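You operate a simulated robot arm through the tools that you are given. There is no shell and no other tool.

You are at the controls of a simulated robot arm. One attempt, no reset.

Task
The extractor is clogged: switch off, pull the hose cuff, pump the yellow button till Clear, refit, restart.
Fine: in that order; it is Clear when only the bar's green end is lit. Where these are worked on the way, their far stop is far enough and under half their travel is too little: hose cuff.
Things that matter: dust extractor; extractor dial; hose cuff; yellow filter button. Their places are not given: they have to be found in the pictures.

It is judged by the outcome, as a careful person would: the job done as asked, and still so three seconds after it is handed in. It fails if anything else is knocked over, pushed out of place, dropped, spilled or broken.

Robot
A 7-joint arm with a three-finger gripper, fixed in place. Base frame: the origin is at the foot of the arm, x ahead of it, y to its left, z up. Readings come in mm, degrees, newtons and seconds.
Its first joint turns from -166.0 to 166.0 degrees. Payload 2.69 kg.
The TCP is the grasp point between the finger pads, 29 mm short of the fingertips. In the tool frame z runs along the fingers and y along their closing line. Largest opening 120 mm; the body of the gripper starts 78 mm behind the TCP.
Orientation is that of the tool frame in the base frame, as a unit quaternion [x, y, z, w]. With the fingers straight down and closing along the base's y, the tool's x points along the base's -x, its y along +y and its z along -z.

Tools
- The arm moves only by the tool step_arm. Its argument "deltas" is text: rows parted by semicolons, each of 7 numbers parted by spaces: the shift along the base's x, y, z in m, then the turn, a rotation vector about the base's x, y, z in degrees, then the closure in counts, from 0 (fully open) to 255 (shut). In form: x y z wx wy wz claw; .... A call has 1 to 20 rows; each row is the pose to reach, as a shift and turn from the pose commanded when the call began. Rows are played at 5 a second. More than 50 mm and 8.6 degrees between two rows, or a gripper value outside its range, and nothing of the call is played. Where a pose cannot be reached the arm comes as near as it can. A force on the tool above 60 N (or 10 N above the force at the start of the call, whichever is more), or a blocked arm, ends the call early, and 0.2 s more pass. The fingers move at their own pace and stop on an object; they squeeze with about 39 N. The grip force told is the motor's: it shows also when the fingers shut on nothing. Time passes only in rows, and 0.2 s behind the last, so rows that repeat a pose let the fingers close. It gives the time, the measured TCP pose, the force on the tool (base axes), the opening and the grip force at its end, in the units of the frame above (readings bear some noise), with the torque about the TCP (base axes, N m) and any sound that the robot's microphone picked up, and new pictures: "show" is both (left out), scene, wrist or none.
- Cameras (640 x 400 px; columns grow to the right, rows downward): "scene" is fixed at [48.3, -510.4, 1340.2]; the picture's right is [-0.14, -0.99, 0.00], its down [-0.73, 0.10, -0.67] and it looks along [0.67, -0.09, -0.74] (base axes); focal length 253 px, centre (320, 200). "wrist" rides on the gripper at [63, 0, -104] in the tool frame; the picture's right is [0.01, 1.00, 0.00], its down [-0.83, 0.00, -0.56] and it looks along [-0.56, 0.00, 0.83] (tool axes); focal length 275 px, centre (320, 200).
- move_column(by): slides the trunk up (or, below 0, down) by that many mm; the arm rides with it, the base frame stays. It gives what a move gives, with no picture.
- measure_at(camera, pixels): there is no depth. For up to 12 entries [column, row, z] of the newest picture of that camera ("zoom" is the newest enlarged one), the place [x, y] in the base frame at which the ray of that pixel passes the height z, good to about 3 mm, but the place of the scene camera against the robot may be out by one fixed shift of up to 18 mm in any direction. No time passes.
- inspect(camera, box): a new picture of the part [left, top, right, bottom] of that camera's present view, enlarged. No time passes.
- sign_off(): hands the job in; it is judged then, once.

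Leave the gripper open and the arm clear of the work at the hand-in unless told otherwise.

The tools are called after "Request:" as a command line: name --argument value ..., lists and objects as JSON in quotes. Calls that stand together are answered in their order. step_arm: Moves the arm, as the interface text tells. Its arguments: {"type":"object","properties":{"deltas":{"type":"string"},"show":{"type":"string","enum":["both","scene","wrist","none"]}},"required":["deltas"]} The other tools are called the same way: move_column (by) slides the trunk up or down; measure_at (camera, pixels) gives the place at which the rays of pixels pass given heights; inspect (camera, box) takes an enlarged picture of a part of a camera's view; sign_off () hands the job in.

At the start:

```text
t: 0.0
ee_pos: [320.7, -487.2, 1143.9]
tool_rot: [0.0, 1.0, 0.0, 0.0]
ft_force: [-1.0, 0.9, -0.8]
moment: [-0.02, -0.01, 0.02]
grip_width: 119.8
finger_force: 0.1
trunk travel left (down, up): [-400.0, 186.0]
```

scene: 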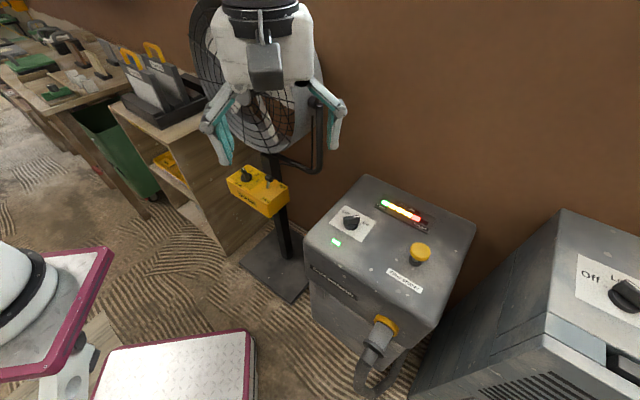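
wrist: 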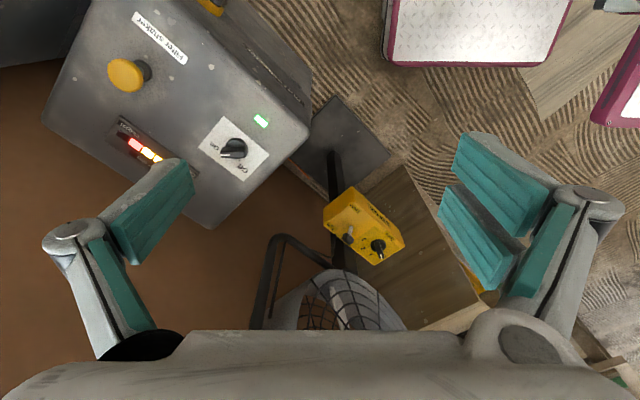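

I see a grey extractor with a dial (about 350,222), a light bar (about 402,211), a yellow button (about 420,252) and a hose cuff at the front (about 380,335). I'll enlarge these first.

Request:
inspect --camera "scene" --box '[300, 170, 480, 283]'

Request:
inspect --camera "scene" --box '[300, 280, 460, 400]'

Request:
inspect --camera "wrist" --box '[40, 0, 320, 200]'

```text
3.54 times, centred on (390, 226) of scene
```

zoom: 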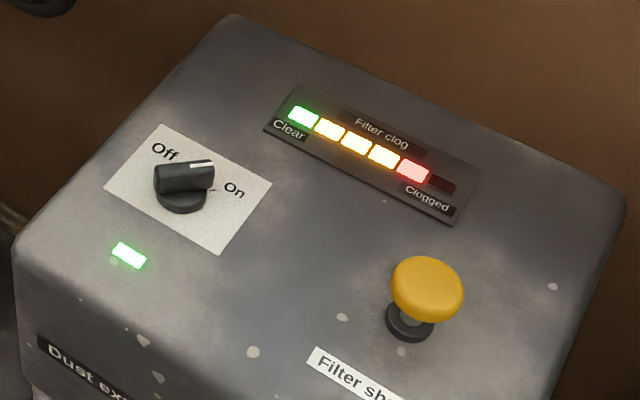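

```text
3.33 times, centred on (380, 340) of scene
```

zoom: 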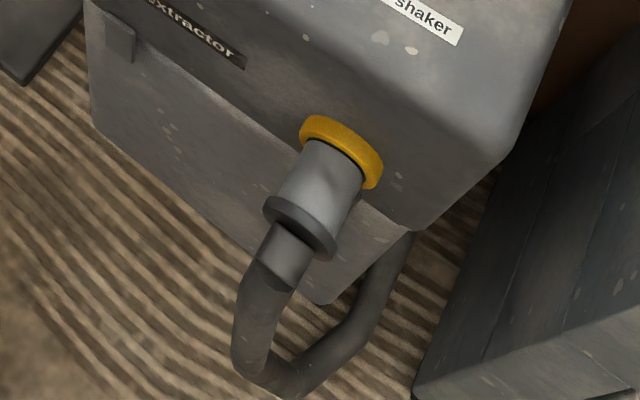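

```text
2.00 times, centred on (180, 100) of wrist
```

zoom: 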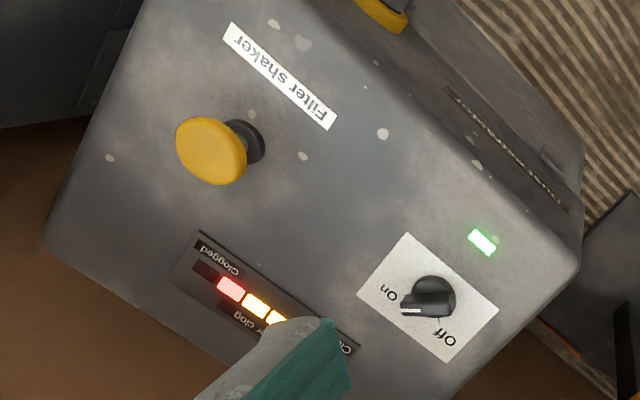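

The bar shows everything but the last red cell lit, and the dial's white mark is at "On". To find the heights, I'll compare the rays of the same features in both cameras: green LED, dial centre, button, label corners.

Request:
measure_at --camera "scene" --pixels '[[336, 241.5, 500], [336, 241.5, 600], [336, 241.5, 700], [336, 241.5, 800], [336, 241.5, 900], [389, 274, 600], [389, 274, 700], [389, 274, 800], [421, 294, 600], [421, 294, 700], [421, 294, 800], [351, 222, 700]]'

Request:
measure_at --camera "wrist" --pixels '[[261, 121, 500], [261, 121, 600], [261, 121, 700], [261, 121, 800], [261, 121, 900], [186, 60, 600], [186, 60, 700], [186, 60, 800], [135, 14, 600], [135, 14, 700], [135, 14, 800], [233, 149, 700]]'

```text
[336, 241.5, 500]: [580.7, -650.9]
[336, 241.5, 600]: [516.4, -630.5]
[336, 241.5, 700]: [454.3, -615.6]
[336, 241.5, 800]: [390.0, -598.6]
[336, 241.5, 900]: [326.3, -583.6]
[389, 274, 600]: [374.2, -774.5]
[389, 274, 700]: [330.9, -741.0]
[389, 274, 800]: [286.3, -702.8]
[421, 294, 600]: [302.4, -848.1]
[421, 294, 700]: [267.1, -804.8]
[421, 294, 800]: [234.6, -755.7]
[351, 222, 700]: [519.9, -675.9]
```

```text
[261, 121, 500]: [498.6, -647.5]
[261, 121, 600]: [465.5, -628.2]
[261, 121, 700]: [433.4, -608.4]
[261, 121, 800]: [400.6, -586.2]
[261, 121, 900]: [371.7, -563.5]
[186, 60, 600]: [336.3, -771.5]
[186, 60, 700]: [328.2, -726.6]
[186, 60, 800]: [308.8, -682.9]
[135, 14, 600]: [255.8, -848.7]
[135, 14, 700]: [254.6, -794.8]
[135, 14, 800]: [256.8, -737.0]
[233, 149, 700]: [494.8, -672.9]
```

The two cameras agree best at a height of about 710-770 mm for the extractor top. The front face points roughly towards (-0.7, +0.7). I'll turn the hand by -45° about z and back it off, so the wrist camera looks squarely at the front face.

Request:
step_arm --deltas "-0.02 0.01 -0.01 0 0 -7.5 0; -0.04 0.02 -0.02 0 0 -15 0; -0.06 0.03 -0.03 0 0 -22.5 0; -0.08 0.04 -0.04 0 0 -30 0; -0.10 0.05 -0.05 0 0 -37.5 0; -0.12 0.06 -0.06 0 0 -45 0; -0.12 0.06 -0.06 0 0 -45 0" --show "both"

```text
t: 1.6
ee_pos: [200.5, -427.8, 1083.1]
tool_rot: [0.383, 0.924, 0.001, 0.0]
ft_force: [-0.1, 0.1, 0.7]
moment: [-0.02, -0.01, -0.03]
grip_width: 119.9
finger_force: 0.1
trunk travel left (down, up): [-400.0, 186.0]
```

scene: 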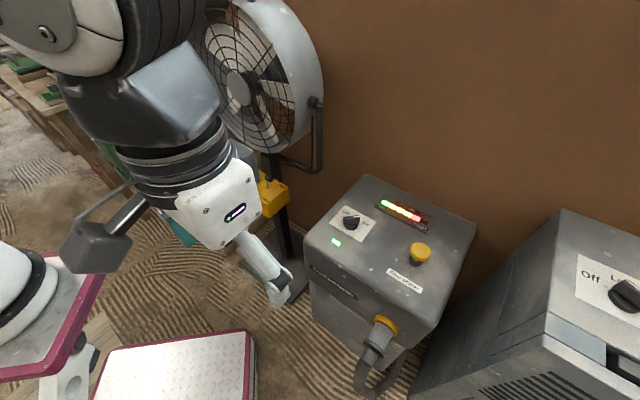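
wrist: 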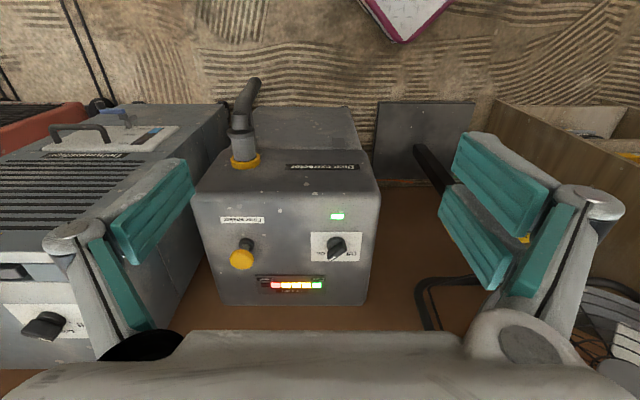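

The wrist camera now faces the extractor (upside down in the image). I'll enlarge the panel and the cuff.

Request:
inspect --camera "wrist" --box '[190, 190, 390, 315]'

Request:
inspect --camera "wrist" --box '[190, 70, 390, 195]'

Request:
measure_at --camera "wrist" --pixels '[[337, 216, 600], [337, 216, 700], [337, 216, 750], [337, 216, 800], [337, 246, 700], [337, 246, 800], [264, 219, 700], [264, 219, 800], [221, 219, 700], [221, 219, 800]]'

```text
3.20 times, centred on (290, 252) of wrist
```

zoom: 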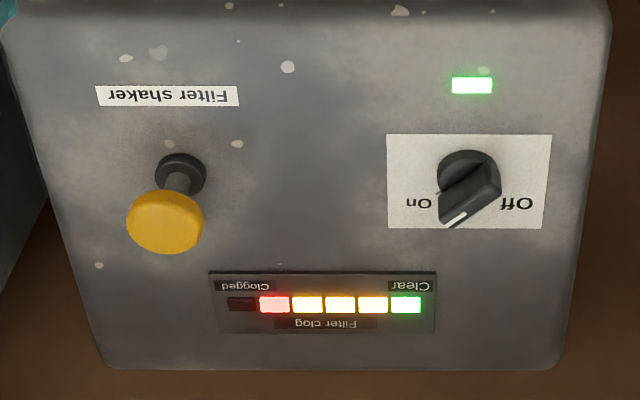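

```text
3.20 times, centred on (290, 132) of wrist
```

zoom: 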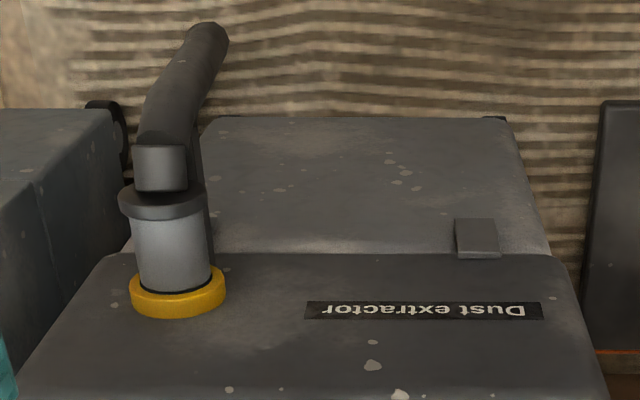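

```text
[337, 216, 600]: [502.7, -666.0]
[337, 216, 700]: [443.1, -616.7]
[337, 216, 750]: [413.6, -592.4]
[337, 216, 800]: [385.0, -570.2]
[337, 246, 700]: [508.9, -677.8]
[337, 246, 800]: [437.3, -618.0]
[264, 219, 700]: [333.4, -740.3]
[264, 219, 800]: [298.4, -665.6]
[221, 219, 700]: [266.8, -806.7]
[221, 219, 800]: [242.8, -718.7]
```

From the two wrist views, the extractor top lies at about z = 737 mm. The LED is near (423,-601) and the dial near (475,-650). I'll move closer to see the dial well.

Request:
step_arm --deltas "0.027 -0.019 -0.023 0 0 0 0; 0.054 -0.038 -0.046 0 0 0 0; 0.081 -0.057 -0.069 0 0 0 0; 0.108 -0.076 -0.092 0 0 0 0; 0.135 -0.095 -0.115 0 0 0 0; 0.162 -0.114 -0.138 0 0 0 0; 0.189 -0.133 -0.161 0 0 0 0; 0.189 -0.133 -0.161 0 0 0 0" --show "both"

```text
t: 3.4
ee_pos: [390.5, -560.7, 923.9]
tool_rot: [0.383, 0.924, -0.001, 0.0]
ft_force: [0.4, -0.5, 0.0]
moment: [0.05, 0.03, 0.01]
grip_width: 120.1
finger_force: 0.1
trunk travel left (down, up): [-400.0, 186.0]
```

scene: 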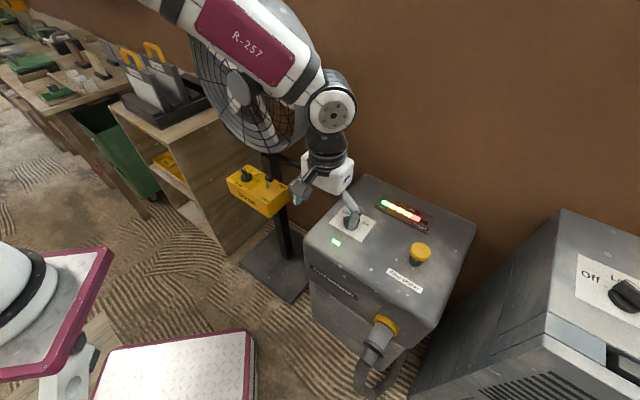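
wrist: 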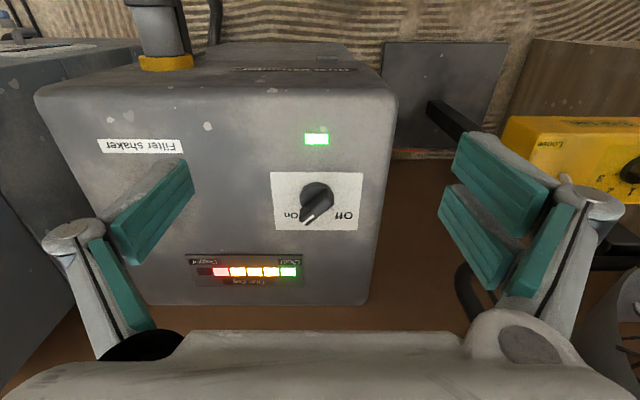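

The hand is near the panel. I'll enlarge the dial and measure the features from this view.

Request:
inspect --camera "wrist" --box '[256, 120, 384, 200]'

Request:
inspect --camera "wrist" --box '[256, 160, 384, 240]'

Request:
measure_at --camera "wrist" --pixels '[[317, 139, 730], [317, 139, 740], [317, 139, 750], [272, 172, 740], [363, 173, 740], [358, 230, 740], [276, 229, 740], [316, 198, 740], [316, 198, 760], [100, 146, 740], [182, 147, 740], [289, 263, 740]]'

```text
5.00 times, centred on (320, 160) of wrist
```

zoom: 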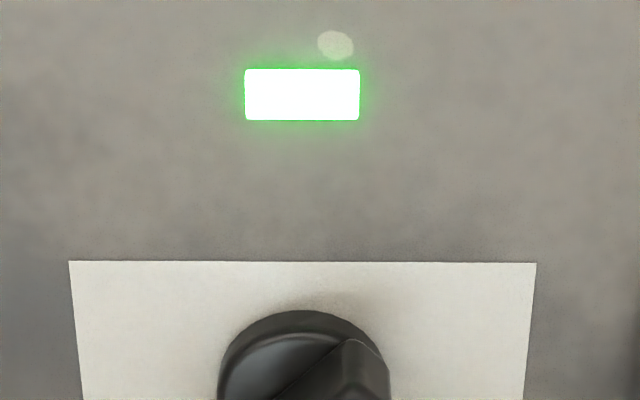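

```text
5.00 times, centred on (320, 200) of wrist
```

zoom: 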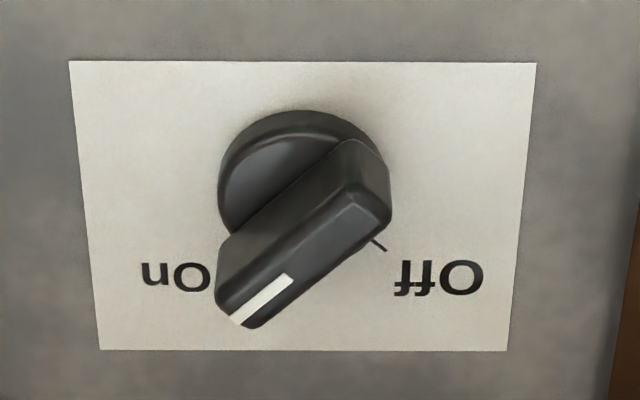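

```text
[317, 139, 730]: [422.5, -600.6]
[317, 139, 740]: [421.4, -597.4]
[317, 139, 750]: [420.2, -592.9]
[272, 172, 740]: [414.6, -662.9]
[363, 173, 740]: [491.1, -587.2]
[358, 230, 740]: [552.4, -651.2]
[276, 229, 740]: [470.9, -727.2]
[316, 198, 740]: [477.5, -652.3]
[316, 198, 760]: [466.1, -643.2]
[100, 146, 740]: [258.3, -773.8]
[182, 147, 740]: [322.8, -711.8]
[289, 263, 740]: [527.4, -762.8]
```

The white mark points along about -y (On), and the Off tick lies along about +x. So switching off is a +90° turn about z as seen from above. Knob centre is near (478,-654) with its top near z = 768. Next I'll turn the hand so the fingers close along x, above the dial, for a closer look.

Request:
step_arm --deltas "0.015 -0.016 -0.009 0 0 -7.5 0; 0.03 -0.031 -0.018 0 0 -15 0; 0.044 -0.047 -0.027 0 0 -22.5 0; 0.059 -0.062 -0.036 0 0 -30 0; 0.073 -0.078 -0.045 0 0 -37.5 0; 0.0875 -0.0933 -0.054 0 0 -45 0; 0.0875 -0.0933 -0.054 0 0 -45 0" --show "both"

```text
t: 5.0
ee_pos: [476.9, -654.9, 869.1]
tool_rot: [0.708, 0.707, 0.0, 0.0]
ft_force: [-0.2, 1.1, 0.3]
moment: [0.01, 0.0, -0.01]
grip_width: 120.1
finger_force: 0.1
trunk travel left (down, up): [-400.0, 186.0]
```

scene: 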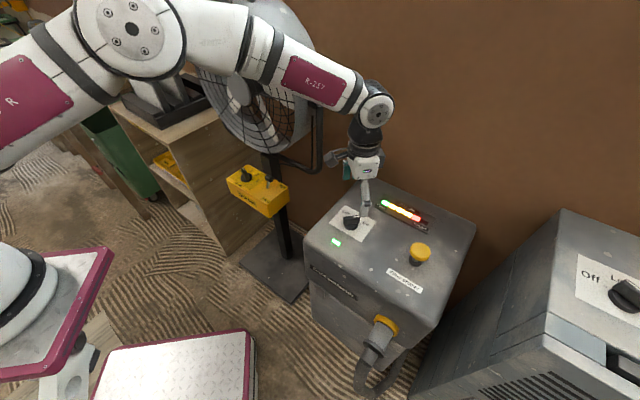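
wrist: 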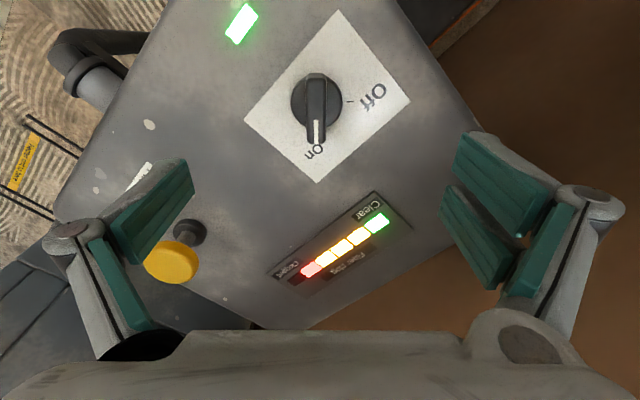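

The handle appears upright at column ~317, so it lines up with the fingers. I'll enlarge it.

Request:
inspect --camera "wrist" --box '[256, 60, 384, 140]'

Request:
inspect --camera "wrist" --box '[288, 70, 352, 150]'

Request:
measure_at --camera "wrist" --pixels '[[241, 23, 735], [317, 98, 740], [317, 98, 750], [317, 105, 760], [317, 105, 770], [317, 143, 770], [317, 75, 770], [317, 143, 760], [317, 75, 760]]'

```text
5.00 times, centred on (320, 100) of wrist
```

zoom: 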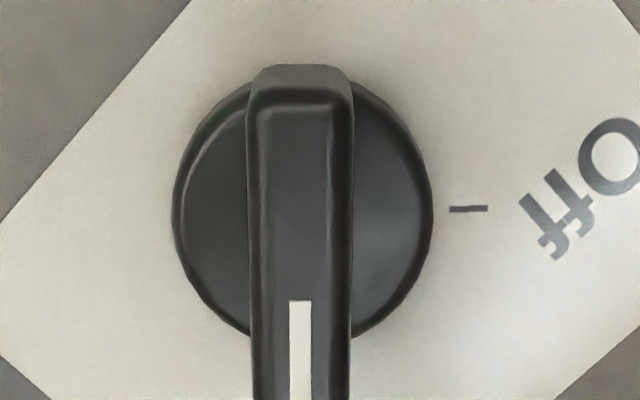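

```text
5.00 times, centred on (320, 110) of wrist
```

zoom: 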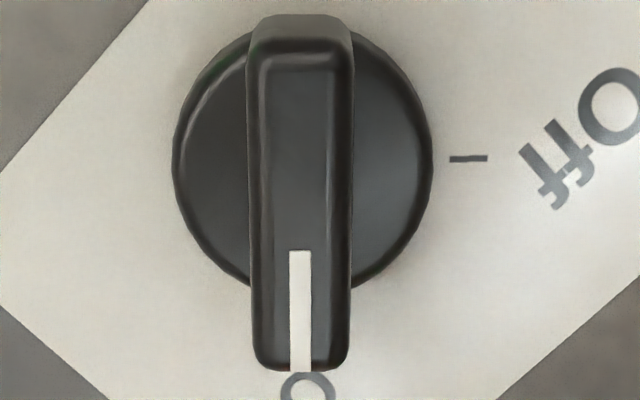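

```text
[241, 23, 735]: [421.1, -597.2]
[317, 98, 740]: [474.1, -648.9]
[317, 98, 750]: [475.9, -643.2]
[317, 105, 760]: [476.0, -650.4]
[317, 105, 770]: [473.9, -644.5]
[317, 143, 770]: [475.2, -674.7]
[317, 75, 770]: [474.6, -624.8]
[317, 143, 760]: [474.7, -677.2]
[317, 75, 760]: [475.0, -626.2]
```

The dial is centred near (475,-650), the handle is about 15 mm wide and 50 mm long, and its top is near z = 770. I'll narrow the fingers to about 50 mm and lower to TCP z = 787 with the handle between them.

Request:
step_arm --deltas "-0.002 0.0035 0 0 0 0 149; -0.002 0.0035 -0.02 0 0 0 149; -0.002 0.0035 -0.04 0 0 0 149; -0.002 0.0035 -0.06 0 0 0 149; -0.002 0.0035 -0.07 0 0 0 149; -0.002 0.0035 -0.08 0 0 0 149; -0.002 0.0035 -0.082 0 0 0 149" --show "both"

```text
t: 6.6
ee_pos: [474.7, -650.9, 786.4]
tool_rot: [0.707, 0.707, 0.0, 0.0]
ft_force: [-0.3, -0.2, -0.1]
moment: [0.0, -0.01, -0.01]
grip_width: 49.8
finger_force: 0.1
trunk travel left (down, up): [-400.0, 186.0]
```

scene: 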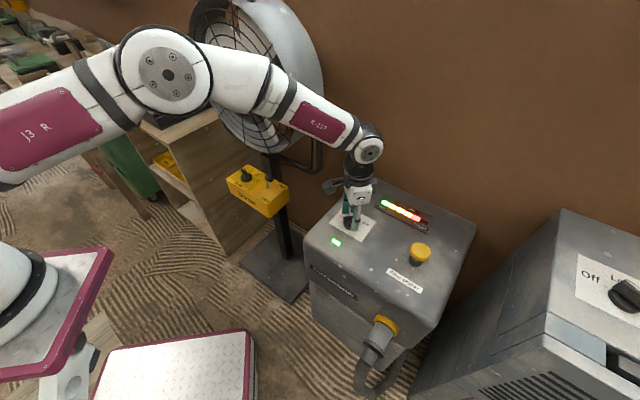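
wrist: 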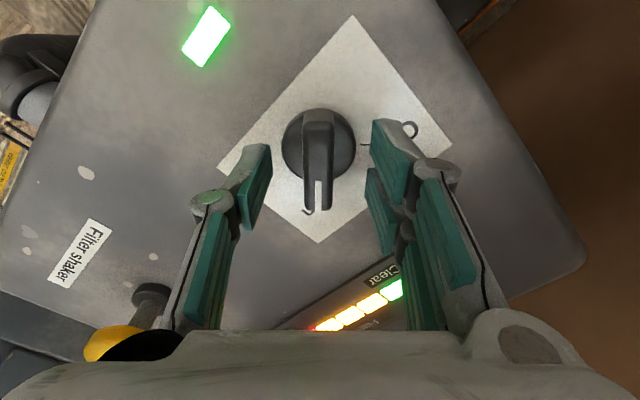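

The handle sits between the fingers. I'll enlarge this to check centring and depth before closing.

Request:
inspect --camera "wrist" --box '[240, 90, 400, 230]'

Request:
inspect --camera "scene" --box '[310, 170, 406, 230]'

```text
2.86 times, centred on (320, 160) of wrist
```

zoom: 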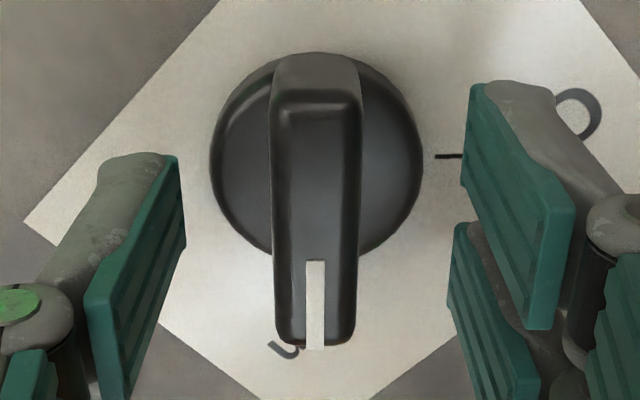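

```text
6.67 times, centred on (358, 200) of scene
```

zoom: 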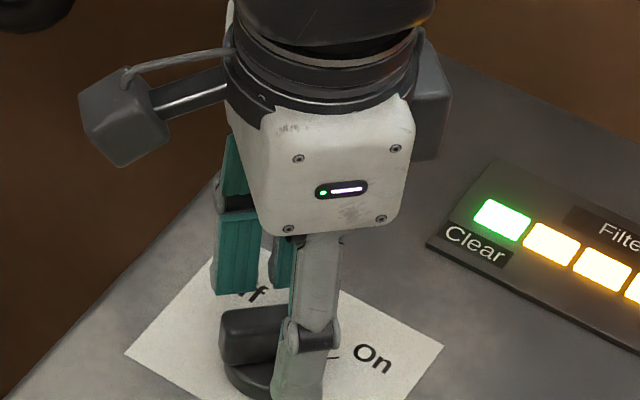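

The handle spans about y -630 to -677 with its top at z ≈ 768, and the hand is centred on it. I'll lower 3 mm more and close on the handle.

Request:
step_arm --deltas "0 -0.001 -0.003 0 0 0 149; 0 -0.001 -0.003 0 0 0 200; 0 -0.001 -0.003 0 0 0 255; 0 -0.001 -0.003 0 0 0 255; 0 -0.001 -0.003 0 0 0 255" --show "wrist"

```text
t: 7.8
ee_pos: [474.8, -652.7, 783.1]
tool_rot: [0.707, 0.707, 0.0, 0.0]
ft_force: [-6.6, 0.7, -2.9]
moment: [-0.17, 0.18, 0.0]
grip_width: 15.0
finger_force: 40.9
trunk travel left (down, up): [-400.0, 186.0]
```

wrist: 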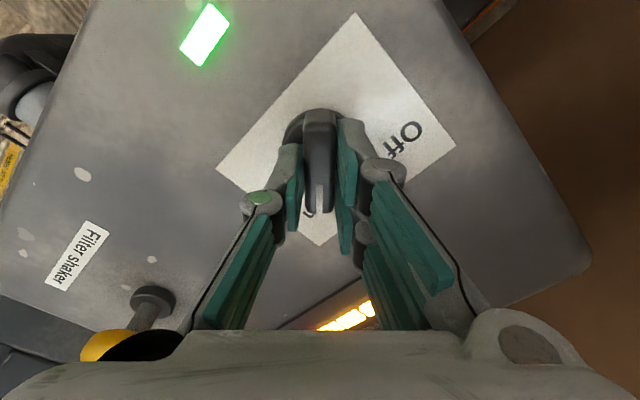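

The fingers hold the handle at 15 mm width. I'll turn it +90° about z towards Off.

Request:
step_arm --deltas "0 0 0 0 0 7.5 255; 0 0 0 0 0 15 255; 0 0 0 0 0 22.5 255; 0 0 0 0 0 30 255; 0 0 0 0 0 37.5 255; 0 0 0 0 0 45 255; 0 0 0 0 0 52.5 255; 0 0 0 0 0 60 255; 0 0 0 0 0 67.5 255; 0 0 0 0 0 75 255; 0 0 0 0 0 82.5 255; 0 0 0 0 0 90 255; 0 0 0 0 0 90 255" --show "both"

```text
t: 10.6
ee_pos: [475.9, -650.0, 783.0]
tool_rot: [-0.002, 1.0, 0.002, 0.001]
ft_force: [3.7, 18.5, -4.5]
moment: [0.51, 0.9, -0.13]
grip_width: 15.0
finger_force: 40.9
trunk travel left (down, up): [-400.0, 186.0]
```

scene: 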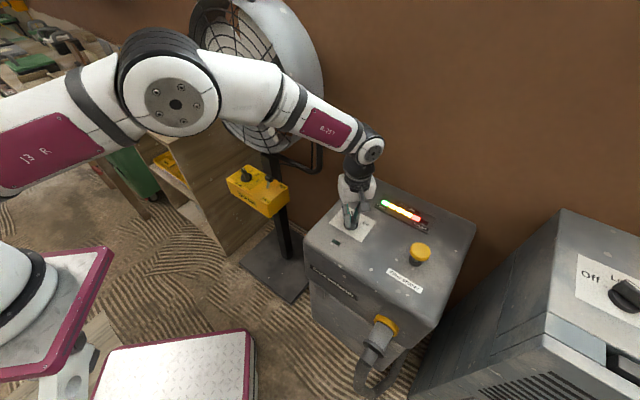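
wrist: 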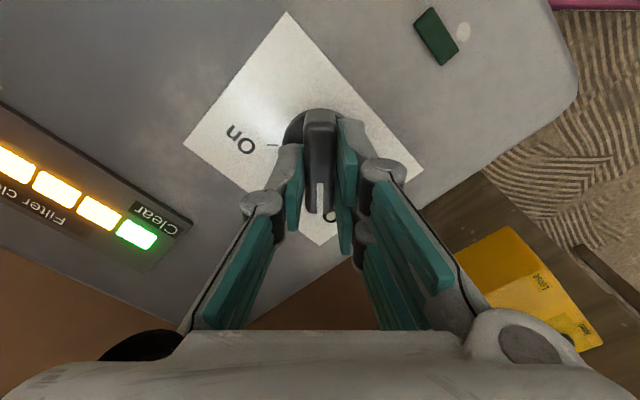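

The green LED has gone dark and the white mark points at Off. I'll open the fingers and lift off.

Request:
step_arm --deltas "0 0.002 0 0 0 0 200; 0 0.002 0 0 0 0 149; 0 0.002 0 0 0 0 149; 0 0.002 0.03 0 0 0 149; 0 0.002 0.07 0 0 0 149; 0 0.002 0.11 0 0 0 149; 0 0.002 0.15 0 0 0 100; 0 0.002 0.15 0 0 0 100" --show "both"

```text
t: 12.4
ee_pos: [474.9, -649.3, 935.5]
tool_rot: [0.0, 1.0, 0.0, 0.0]
ft_force: [-0.1, -0.3, 0.3]
moment: [0.02, 0.03, 0.02]
grip_width: 73.1
finger_force: 0.0
trunk travel left (down, up): [-400.0, 186.0]
```

scene: 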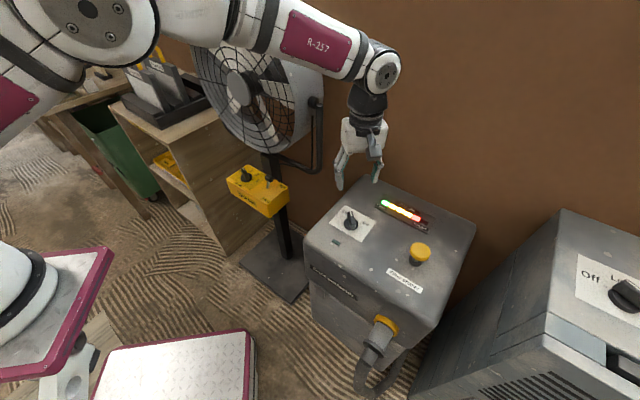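
wrist: 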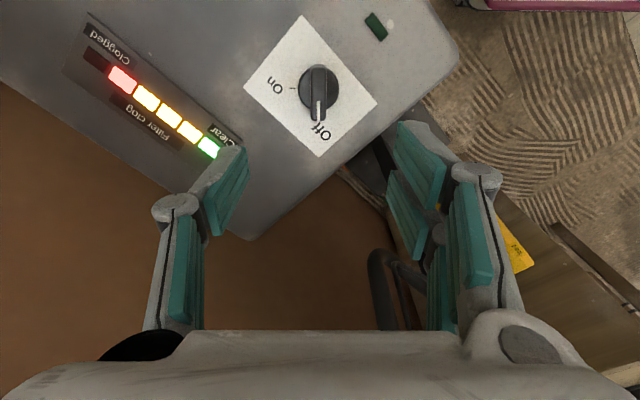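

The dial stands at Off and the LED is dark. Next is the cuff. From the scene rays, its ring lies near (224,-703) at about z ≈ 645, and its axis is horizontal, pointing out along (-0.7,+0.7). I'll move the camera in front of it.

Request:
step_arm --deltas "-0.039 0.005 0 0 0 -5 0; -0.078 0.01 0 0 0 -10 0; -0.117 0.016 0 0 0 -15 0; -0.157 0.021 0 0 0 -20 0; -0.196 0.026 0 0 0 -25 0; -0.235 0.031 -0.01 0 0 -30 0; -0.274 0.037 -0.03 0 0 -35 0; -0.313 0.042 -0.05 0 0 -40 0; -0.353 0.047 -0.07 0 0 -45 0; -0.353 0.047 -0.085 0 0 -45 0; -0.353 0.047 -0.085 0 0 -45 0" --show "both"

```text
t: 14.8
ee_pos: [121.6, -602.9, 849.0]
tool_rot: [0.383, 0.924, 0.0, -0.001]
ft_force: [1.0, 0.0, 0.6]
moment: [-0.01, 0.04, 0.0]
grip_width: 120.0
finger_force: 0.0
trunk travel left (down, up): [-400.0, 186.0]
```

scene: 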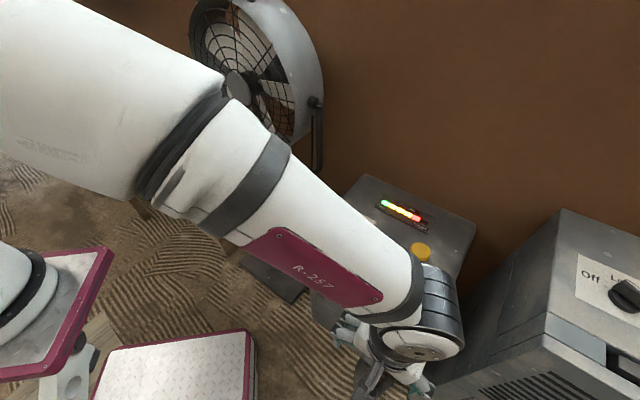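
wrist: 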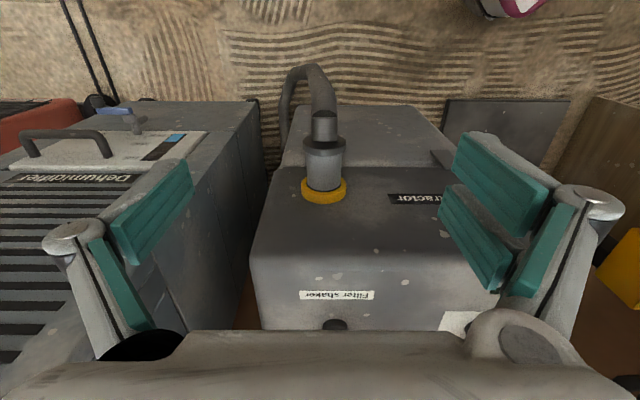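

The cuff is well in view: yellow ring at (324,190), dark flange at (323,148). I'll enlarge it and measure.

Request:
inspect --camera "wrist" --box '[260, 60, 388, 220]'

Request:
measure_at --camera "wrist" --pixels '[[324, 190, 620], [324, 190, 660], [324, 190, 700], [323, 165, 620], [323, 165, 660], [323, 165, 700], [323, 150, 620], [323, 150, 660], [323, 150, 700], [305, 170, 650], [345, 170, 650]]'

```text
2.50 times, centred on (324, 140) of wrist
```

zoom: 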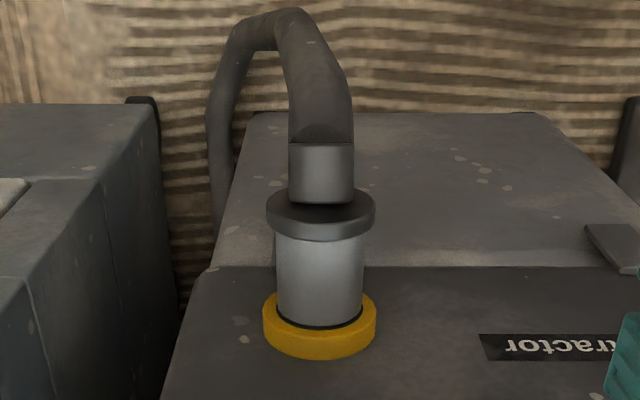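

```text
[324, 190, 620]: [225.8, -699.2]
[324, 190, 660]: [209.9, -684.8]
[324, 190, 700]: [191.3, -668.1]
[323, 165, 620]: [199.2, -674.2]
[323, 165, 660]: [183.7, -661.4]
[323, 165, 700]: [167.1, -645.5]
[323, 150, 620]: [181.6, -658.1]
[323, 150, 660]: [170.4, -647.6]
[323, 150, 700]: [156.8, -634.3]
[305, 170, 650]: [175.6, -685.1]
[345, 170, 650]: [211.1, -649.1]
```

I need the axis height, so I'll take a second view from 80 mm lower.

Request:
step_arm --deltas "0 0 -0.04 0 0 0 0; 0 0 -0.08 0 0 0 0; 0 0 -0.08 0 0 0 0" --show "wrist"

```text
t: 15.6
ee_pos: [120.3, -603.4, 768.2]
tool_rot: [0.382, 0.924, -0.001, 0.0]
ft_force: [-0.2, 0.3, 0.7]
moment: [0.01, 0.01, -0.02]
grip_width: 119.7
finger_force: 0.0
trunk travel left (down, up): [-400.0, 186.0]
```

wrist: 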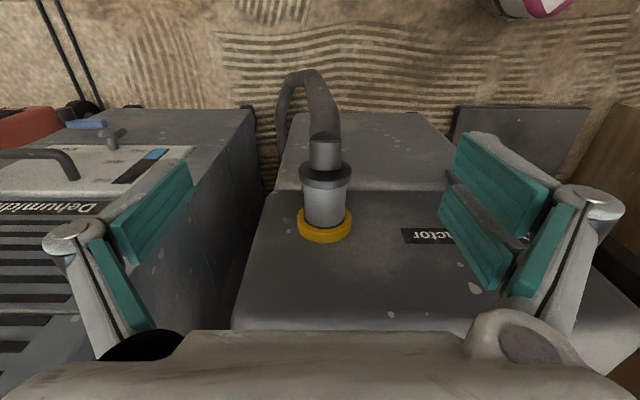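

Request:
inspect --camera "wrist" --box '[260, 100, 388, 260]'

Request:
measure_at --camera "wrist" --pixels '[[325, 225, 620], [325, 225, 660], [325, 200, 620], [325, 200, 660], [325, 173, 620], [325, 173, 660], [304, 207, 650], [346, 207, 650]]'

```text
2.50 times, centred on (324, 180) of wrist
```

zoom: 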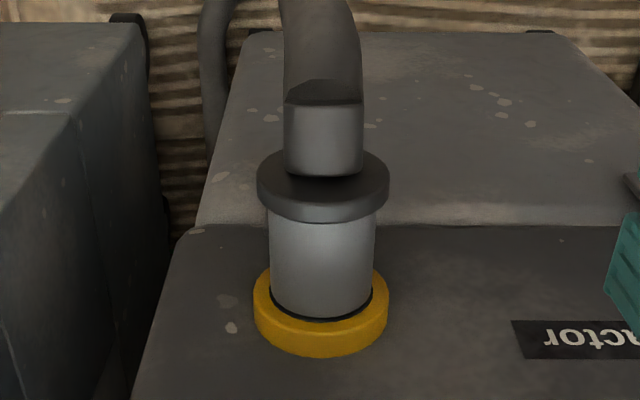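

```text
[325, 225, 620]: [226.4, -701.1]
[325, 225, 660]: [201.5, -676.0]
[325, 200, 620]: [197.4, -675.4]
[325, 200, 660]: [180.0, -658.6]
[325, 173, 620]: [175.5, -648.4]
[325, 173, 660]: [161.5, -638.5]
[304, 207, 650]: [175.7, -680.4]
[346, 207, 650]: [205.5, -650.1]
```

Combining both views: the cuff axis is at about z ≈ 597, the extractor's front face is near the ring at about (242,-714), and the grey cuff is about 50 mm across. I'll move over the middle of the cuff barrel near (204,-676), staying high for now.

Request:
step_arm --deltas "0.028 -0.024 0 0 0 0 0; 0.056 -0.048 0 0 0 0 0; 0.083 -0.0725 0 0 0 0 0; 0.083 -0.0725 0 0 0 0 0" --show "both"

```text
t: 16.6
ee_pos: [203.6, -676.1, 769.1]
tool_rot: [0.382, 0.924, 0.0, 0.0]
ft_force: [-0.4, 0.2, -1.4]
moment: [-0.01, 0.01, -0.02]
grip_width: 120.0
finger_force: 0.1
trunk travel left (down, up): [-400.0, 186.0]
```

scene: 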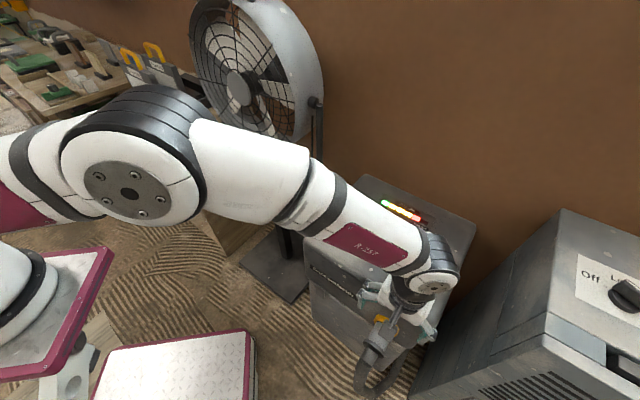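
wrist: 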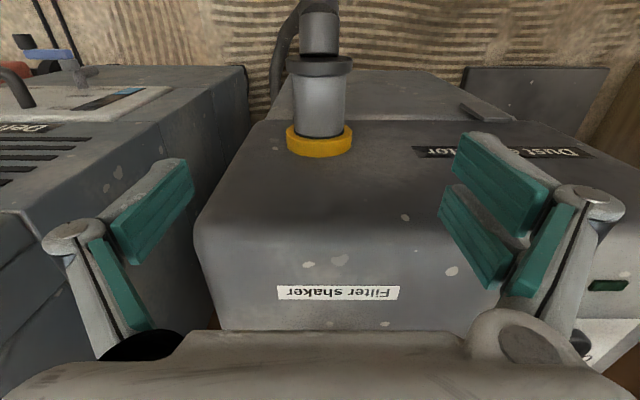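

The cuff is centred at column ~320. Triangulation with the previous view gives the axis at z ≈ 596, flange back near 602 and ring face near 660 along the pull direction, so the fingers fit between them. I'll descend with open fingers to TCP z ≈ 640 first.

Request:
step_arm --deltas "0 0 -0.03 0 0 0 0; 0 0 -0.06 0 0 0 0; 0 0 -0.09 0 0 0 0; 0 0 -0.11 0 0 0 0; 0 0 -0.13 0 0 0 0; 0 0 -0.13 0 0 0 0" --show "both"

```text
t: 18.0
ee_pos: [204.8, -675.5, 638.3]
tool_rot: [0.381, 0.925, 0.0, 0.0]
ft_force: [-0.3, 0.4, -0.4]
moment: [0.04, 0.0, 0.01]
grip_width: 120.1
finger_force: 0.1
trunk travel left (down, up): [-400.0, 186.0]
```

scene: 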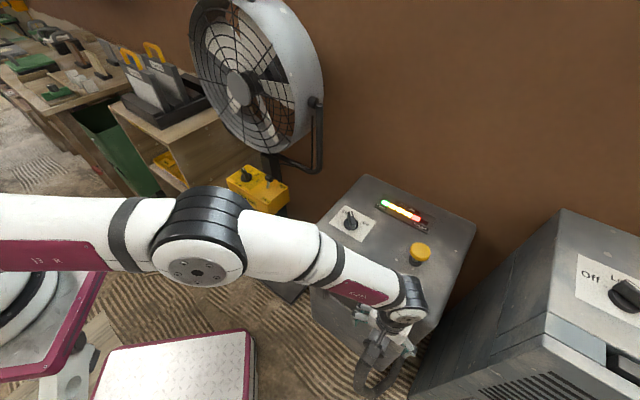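
wrist: 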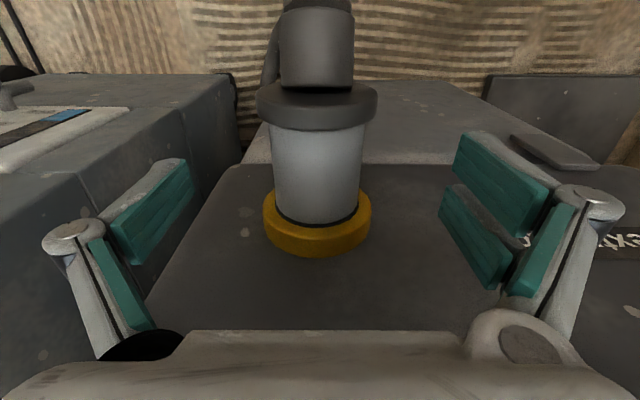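

Consistent: ring top is at z ≈ 629, so the axis is at about 596. I'll lower the last 42 mm, then close on the barrel.

Request:
step_arm --deltas "-0.0005 -0.0005 -0.02 0 0 0 0; -0.0005 -0.0005 -0.042 0 0 0 0; -0.0005 -0.0005 -0.042 0 0 0 0" --show "wrist"

```text
t: 18.8
ee_pos: [202.9, -676.4, 594.5]
tool_rot: [0.383, 0.924, 0.0, 0.0]
ft_force: [0.2, -0.5, -1.1]
moment: [0.02, 0.0, 0.01]
grip_width: 120.2
finger_force: 0.1
trunk travel left (down, up): [-400.0, 186.0]
```

wrist: 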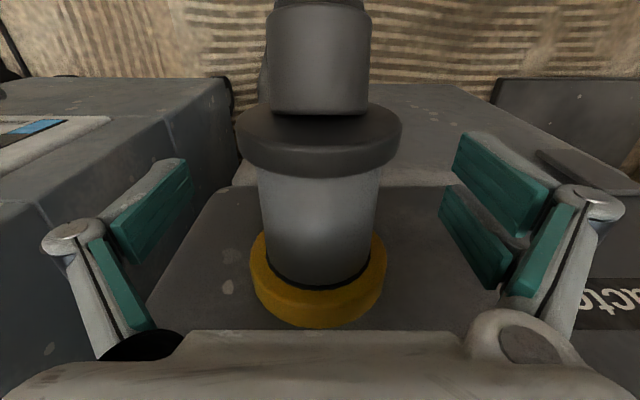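

The barrel is centred between the fingers (column ~319). Closing the gripper now.

Request:
step_arm --deltas "0 0 0 0 0 0 100; 0 0 0 0 0 0 130; 0 0 0 0 0 0 255; 0 0 0 0 0 0 255; 0 0 0 0 0 0 255" --show "wrist"

```text
t: 20.0
ee_pos: [204.0, -676.5, 597.0]
tool_rot: [0.383, 0.924, -0.001, 0.0]
ft_force: [-3.7, -4.2, -0.8]
moment: [-0.03, -0.04, -0.18]
grip_width: 47.2
finger_force: 45.2
trunk travel left (down, up): [-400.0, 186.0]
```

wrist: 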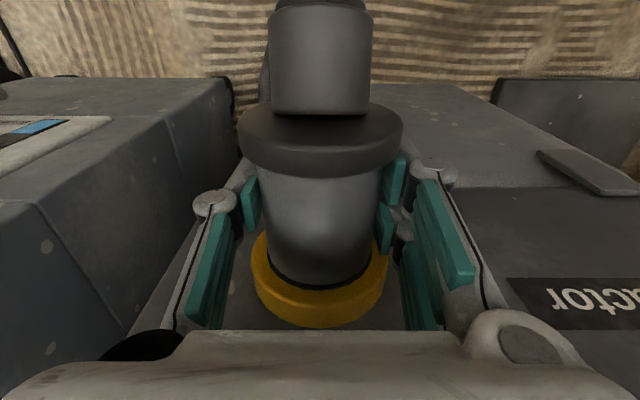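

The cuff is held (47 mm). I'll pull outward along (-0.707,+0.707), first 40 mm in small steps.

Request:
step_arm --deltas "-0.0035 0.0035 0 0 0 0 255; -0.007 0.007 0 0 0 0 255; -0.0106 0.0106 0 0 0 0 255; -0.0141 0.0141 0 0 0 0 255; -0.0177 0.0177 0 0 0 0 255; -0.0212 0.0212 0 0 0 0 255; -0.0247 0.0247 0 0 0 0 255; -0.0283 0.0283 0 0 0 0 255; -0.0283 0.0283 0 0 0 0 255" --show "wrist"

```text
t: 22.0
ee_pos: [176.0, -649.5, 597.1]
tool_rot: [0.382, 0.924, -0.001, -0.001]
ft_force: [-14.8, -15.0, -7.9]
moment: [0.06, -0.05, -0.26]
grip_width: 47.6
finger_force: 44.4
trunk travel left (down, up): [-400.0, 186.0]
```

wrist: 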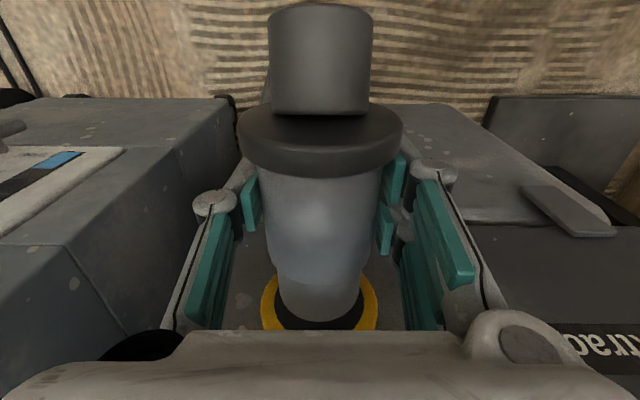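

The cuff slides out with the hand. There is a small side load (about 21 N towards -s), so I'll correct the pull direction slightly and pull on towards its far stop.

Request:
step_arm --deltas "-0.0043 0.0028 0 0 0 0 255; -0.0080 0.0062 0 0 0 0 255; -0.0117 0.0096 0 0 0 0 255; -0.0154 0.0130 0 0 0 0 255; -0.0191 0.0164 0 0 0 0 255; -0.0228 0.0198 0 0 0 0 255; -0.0265 0.0232 0 0 0 0 255; -0.0302 0.0266 0 0 0 0 255; -0.0302 0.0266 0 0 0 0 255" --show "both"

```text
t: 22.7
ee_pos: [174.8, -648.4, 597.1]
tool_rot: [0.382, 0.924, -0.007, 0.006]
ft_force: [-0.2, -22.8, -26.7]
moment: [0.05, 0.56, -0.69]
grip_width: 47.4
finger_force: 45.6
trunk travel left (down, up): [-400.0, 186.0]
stopped in row 3: the force on the tool passed its limit at 65 N (the readings are from after the stop); the commanded pose is now the measured one
```

scene: 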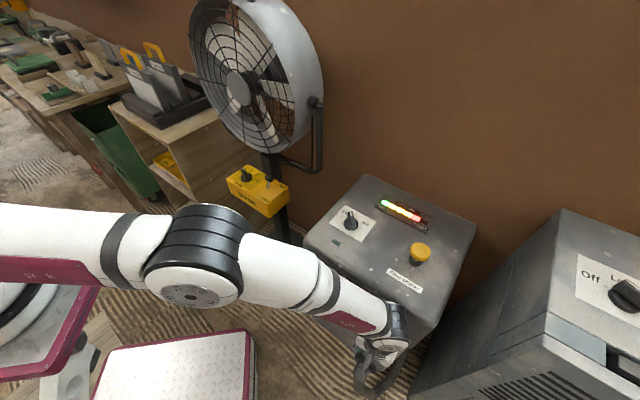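
wrist: 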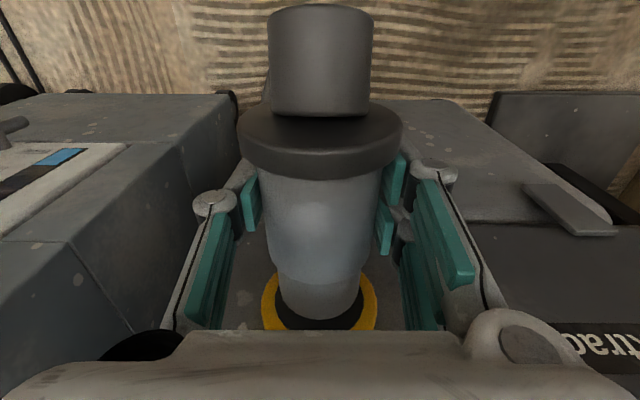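

The pull ended against a stop after about 40 mm of travel (65 N). The cuff is at its far stop. I'll open the fingers and see whether it stays.

Request:
step_arm --deltas "0 0 0 0 0 0 150; 0 0 0 0 0 0 80; 0 0 0 0 0 0 0; 0 0 0 0 0 0 0" --show "both"

```text
t: 23.7
ee_pos: [172.8, -645.7, 599.1]
tool_rot: [0.383, 0.924, -0.005, 0.005]
ft_force: [0.3, 1.0, -0.4]
moment: [0.03, 0.0, 0.02]
grip_width: 120.2
finger_force: 0.1
trunk travel left (down, up): [-400.0, 186.0]
```

scene: 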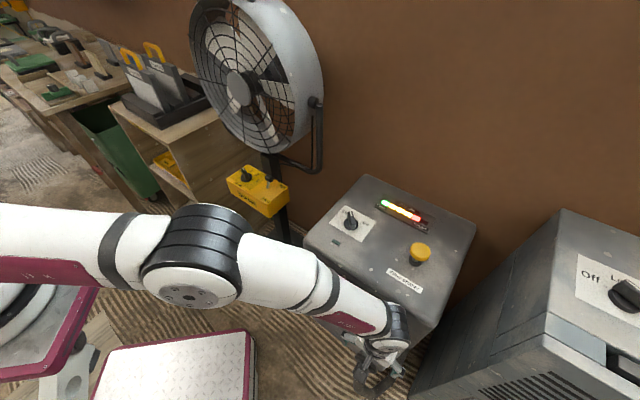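
wrist: 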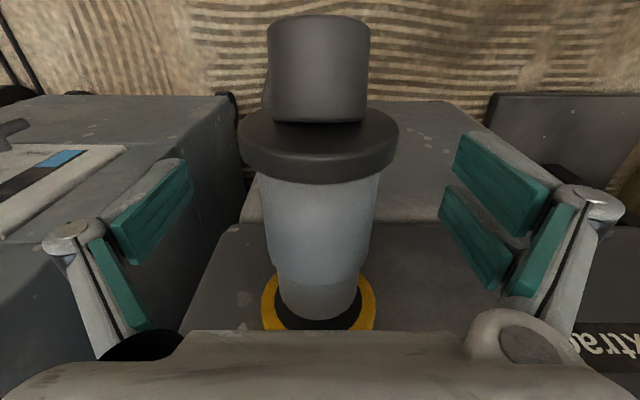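

The cuff stays put. I'll enlarge it to see whether its end is really out of the ring.

Request:
inspect --camera "wrist" --box '[230, 220, 410, 333]'

Request:
inspect --camera "scene" --box '[340, 190, 460, 400]'

```text
3.54 times, centred on (320, 276) of wrist
```

zoom: 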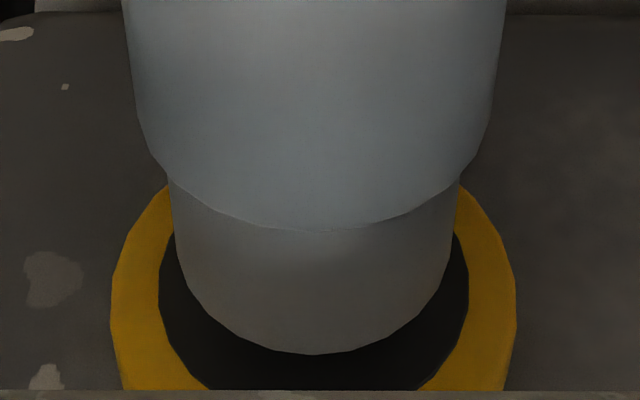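

```text
1.90 times, centred on (400, 295) of scene
```

zoom: 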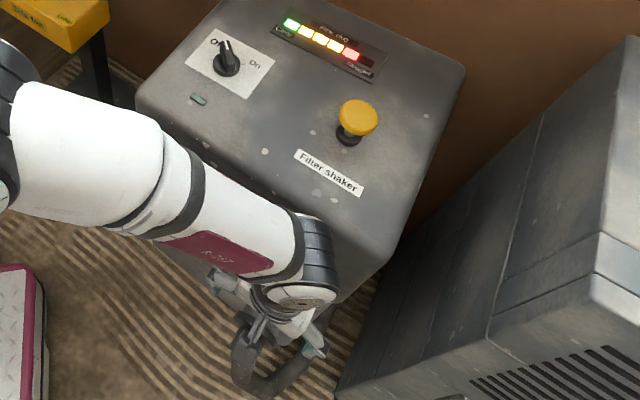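

The cuff's narrow end is clear of the ring, and the bar still shows five cells lit. Now for the button. I'll lift straight up from the cuff, levelling the hand.

Request:
step_arm --deltas "0 0 0.02 0.5 0.15 0 0; 0 0 0.05 1 0.3 0 0; 0 0 0.09 1 0.3 0 0; 0 0 0.13 1 0.3 0 0; 0 0 0.17 1 0.3 0 0; 0 0 0.21 1 0.3 0 0; 0 0 0.25 1 0.3 0 0; 0 0 0.29 1 0.3 0 0; 0 0 0.32 1 0.3 0 0; 0 0 0.32 1 0.3 0 0" --show "both"

```text
t: 25.9
ee_pos: [174.4, -645.9, 918.7]
tool_rot: [0.382, 0.924, 0.002, 0.0]
ft_force: [0.3, 0.3, 0.0]
moment: [0.0, 0.01, -0.01]
grip_width: 119.9
finger_force: 0.0
trunk travel left (down, up): [-400.0, 186.0]
```

scene: 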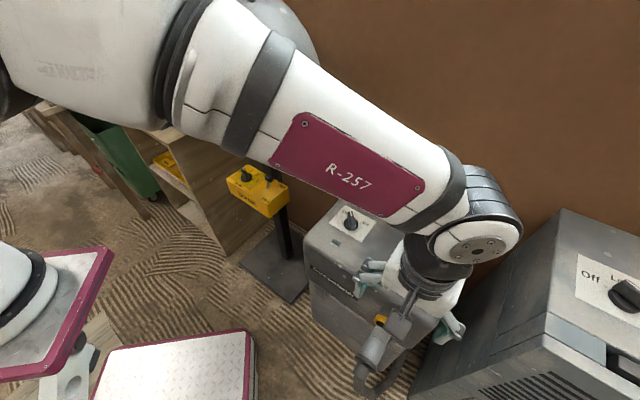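
wrist: 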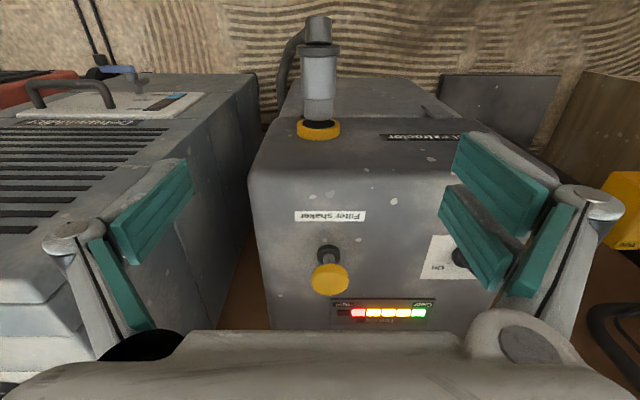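

From this view, the button is near (342,-795) with its top at z ≈ 785. The bar is visible at (383,312). I'll close the fingers and move above the button.

Request:
step_arm --deltas "0.028 -0.025 0 0 0 0 120; 0.056 -0.05 0 0 0 0 255; 0.084 -0.075 0 0 0 0 255; 0.112 -0.1 0 0 0 0 255; 0.14 -0.125 0 0 0 0 255; 0.168 -0.149 -0.01 0 0 0 255; 0.168 -0.149 -0.03 0 0 0 255; 0.168 -0.149 -0.03 0 0 0 255" --show "both"

```text
t: 27.7
ee_pos: [330.7, -739.8, 903.1]
tool_rot: [0.383, 0.924, 0.001, -0.001]
ft_force: [0.0, 0.0, 0.9]
moment: [-0.01, -0.03, 0.01]
grip_width: 0.2
finger_force: 28.6
out of reach, approached as far as the arm can: row 4, 5, 6, 7, 8
trunk travel left (down, up): [-400.0, 186.0]
```

scene: 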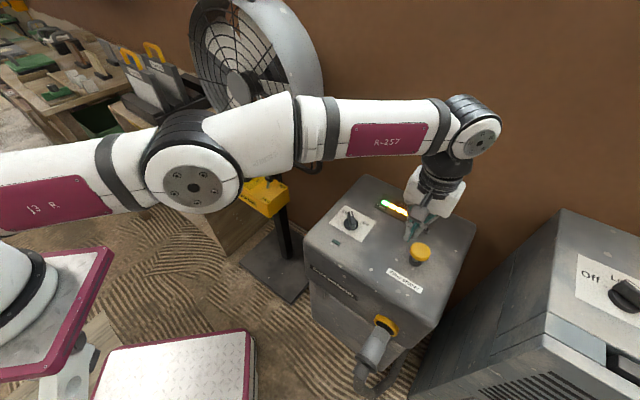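
wrist: 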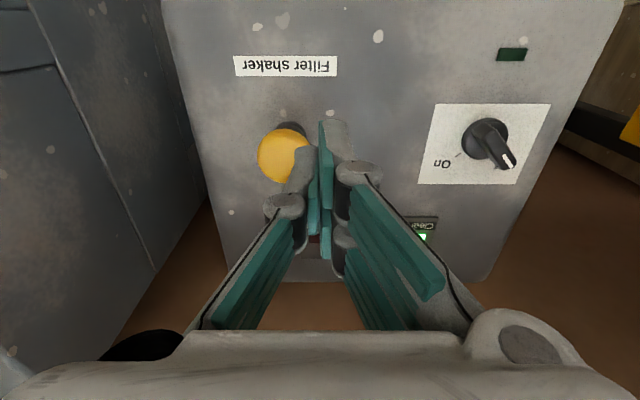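

The arm stops short at this height: TCP is at (331,-740,903), about 55 mm short of the button. I'll try lower, since the reach may improve near the work. Fingertips would be at about z 825, above the button's top at 785.

Request:
step_arm --deltas "0 0 -0.025 0 0 0 255; 0 0 -0.05 0 0 0 255; 0.004 -0.018 -0.05 0 0 0 255; 0.008 -0.036 -0.05 0 0 0 255; 0.011 -0.055 -0.05 0 0 0 255; 0.011 -0.055 -0.05 0 0 0 255" --show "both"

```text
t: 29.1
ee_pos: [333.4, -741.4, 852.7]
tool_rot: [0.383, 0.924, 0.002, -0.001]
ft_force: [-1.3, -0.3, 0.6]
moment: [0.0, -0.01, 0.0]
grip_width: 0.0
finger_force: 28.7
out of reach, approached as far as the arm can: row 3, 4, 5, 6
trunk travel left (down, up): [-400.0, 186.0]
```

scene: 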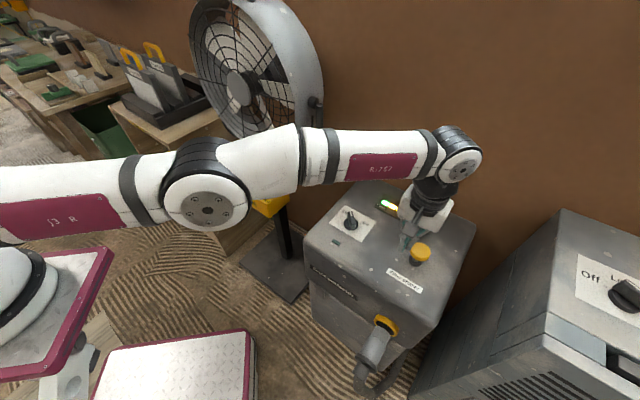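
wrist: 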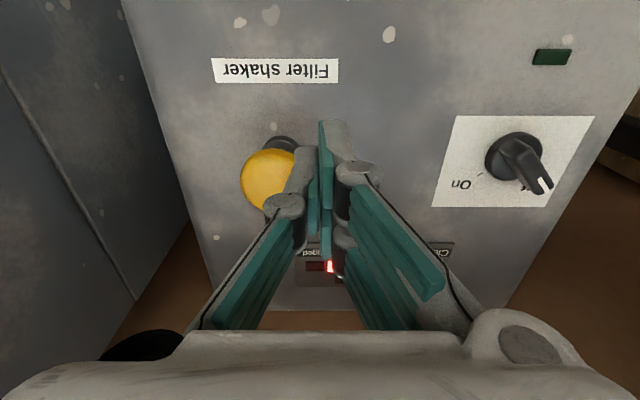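

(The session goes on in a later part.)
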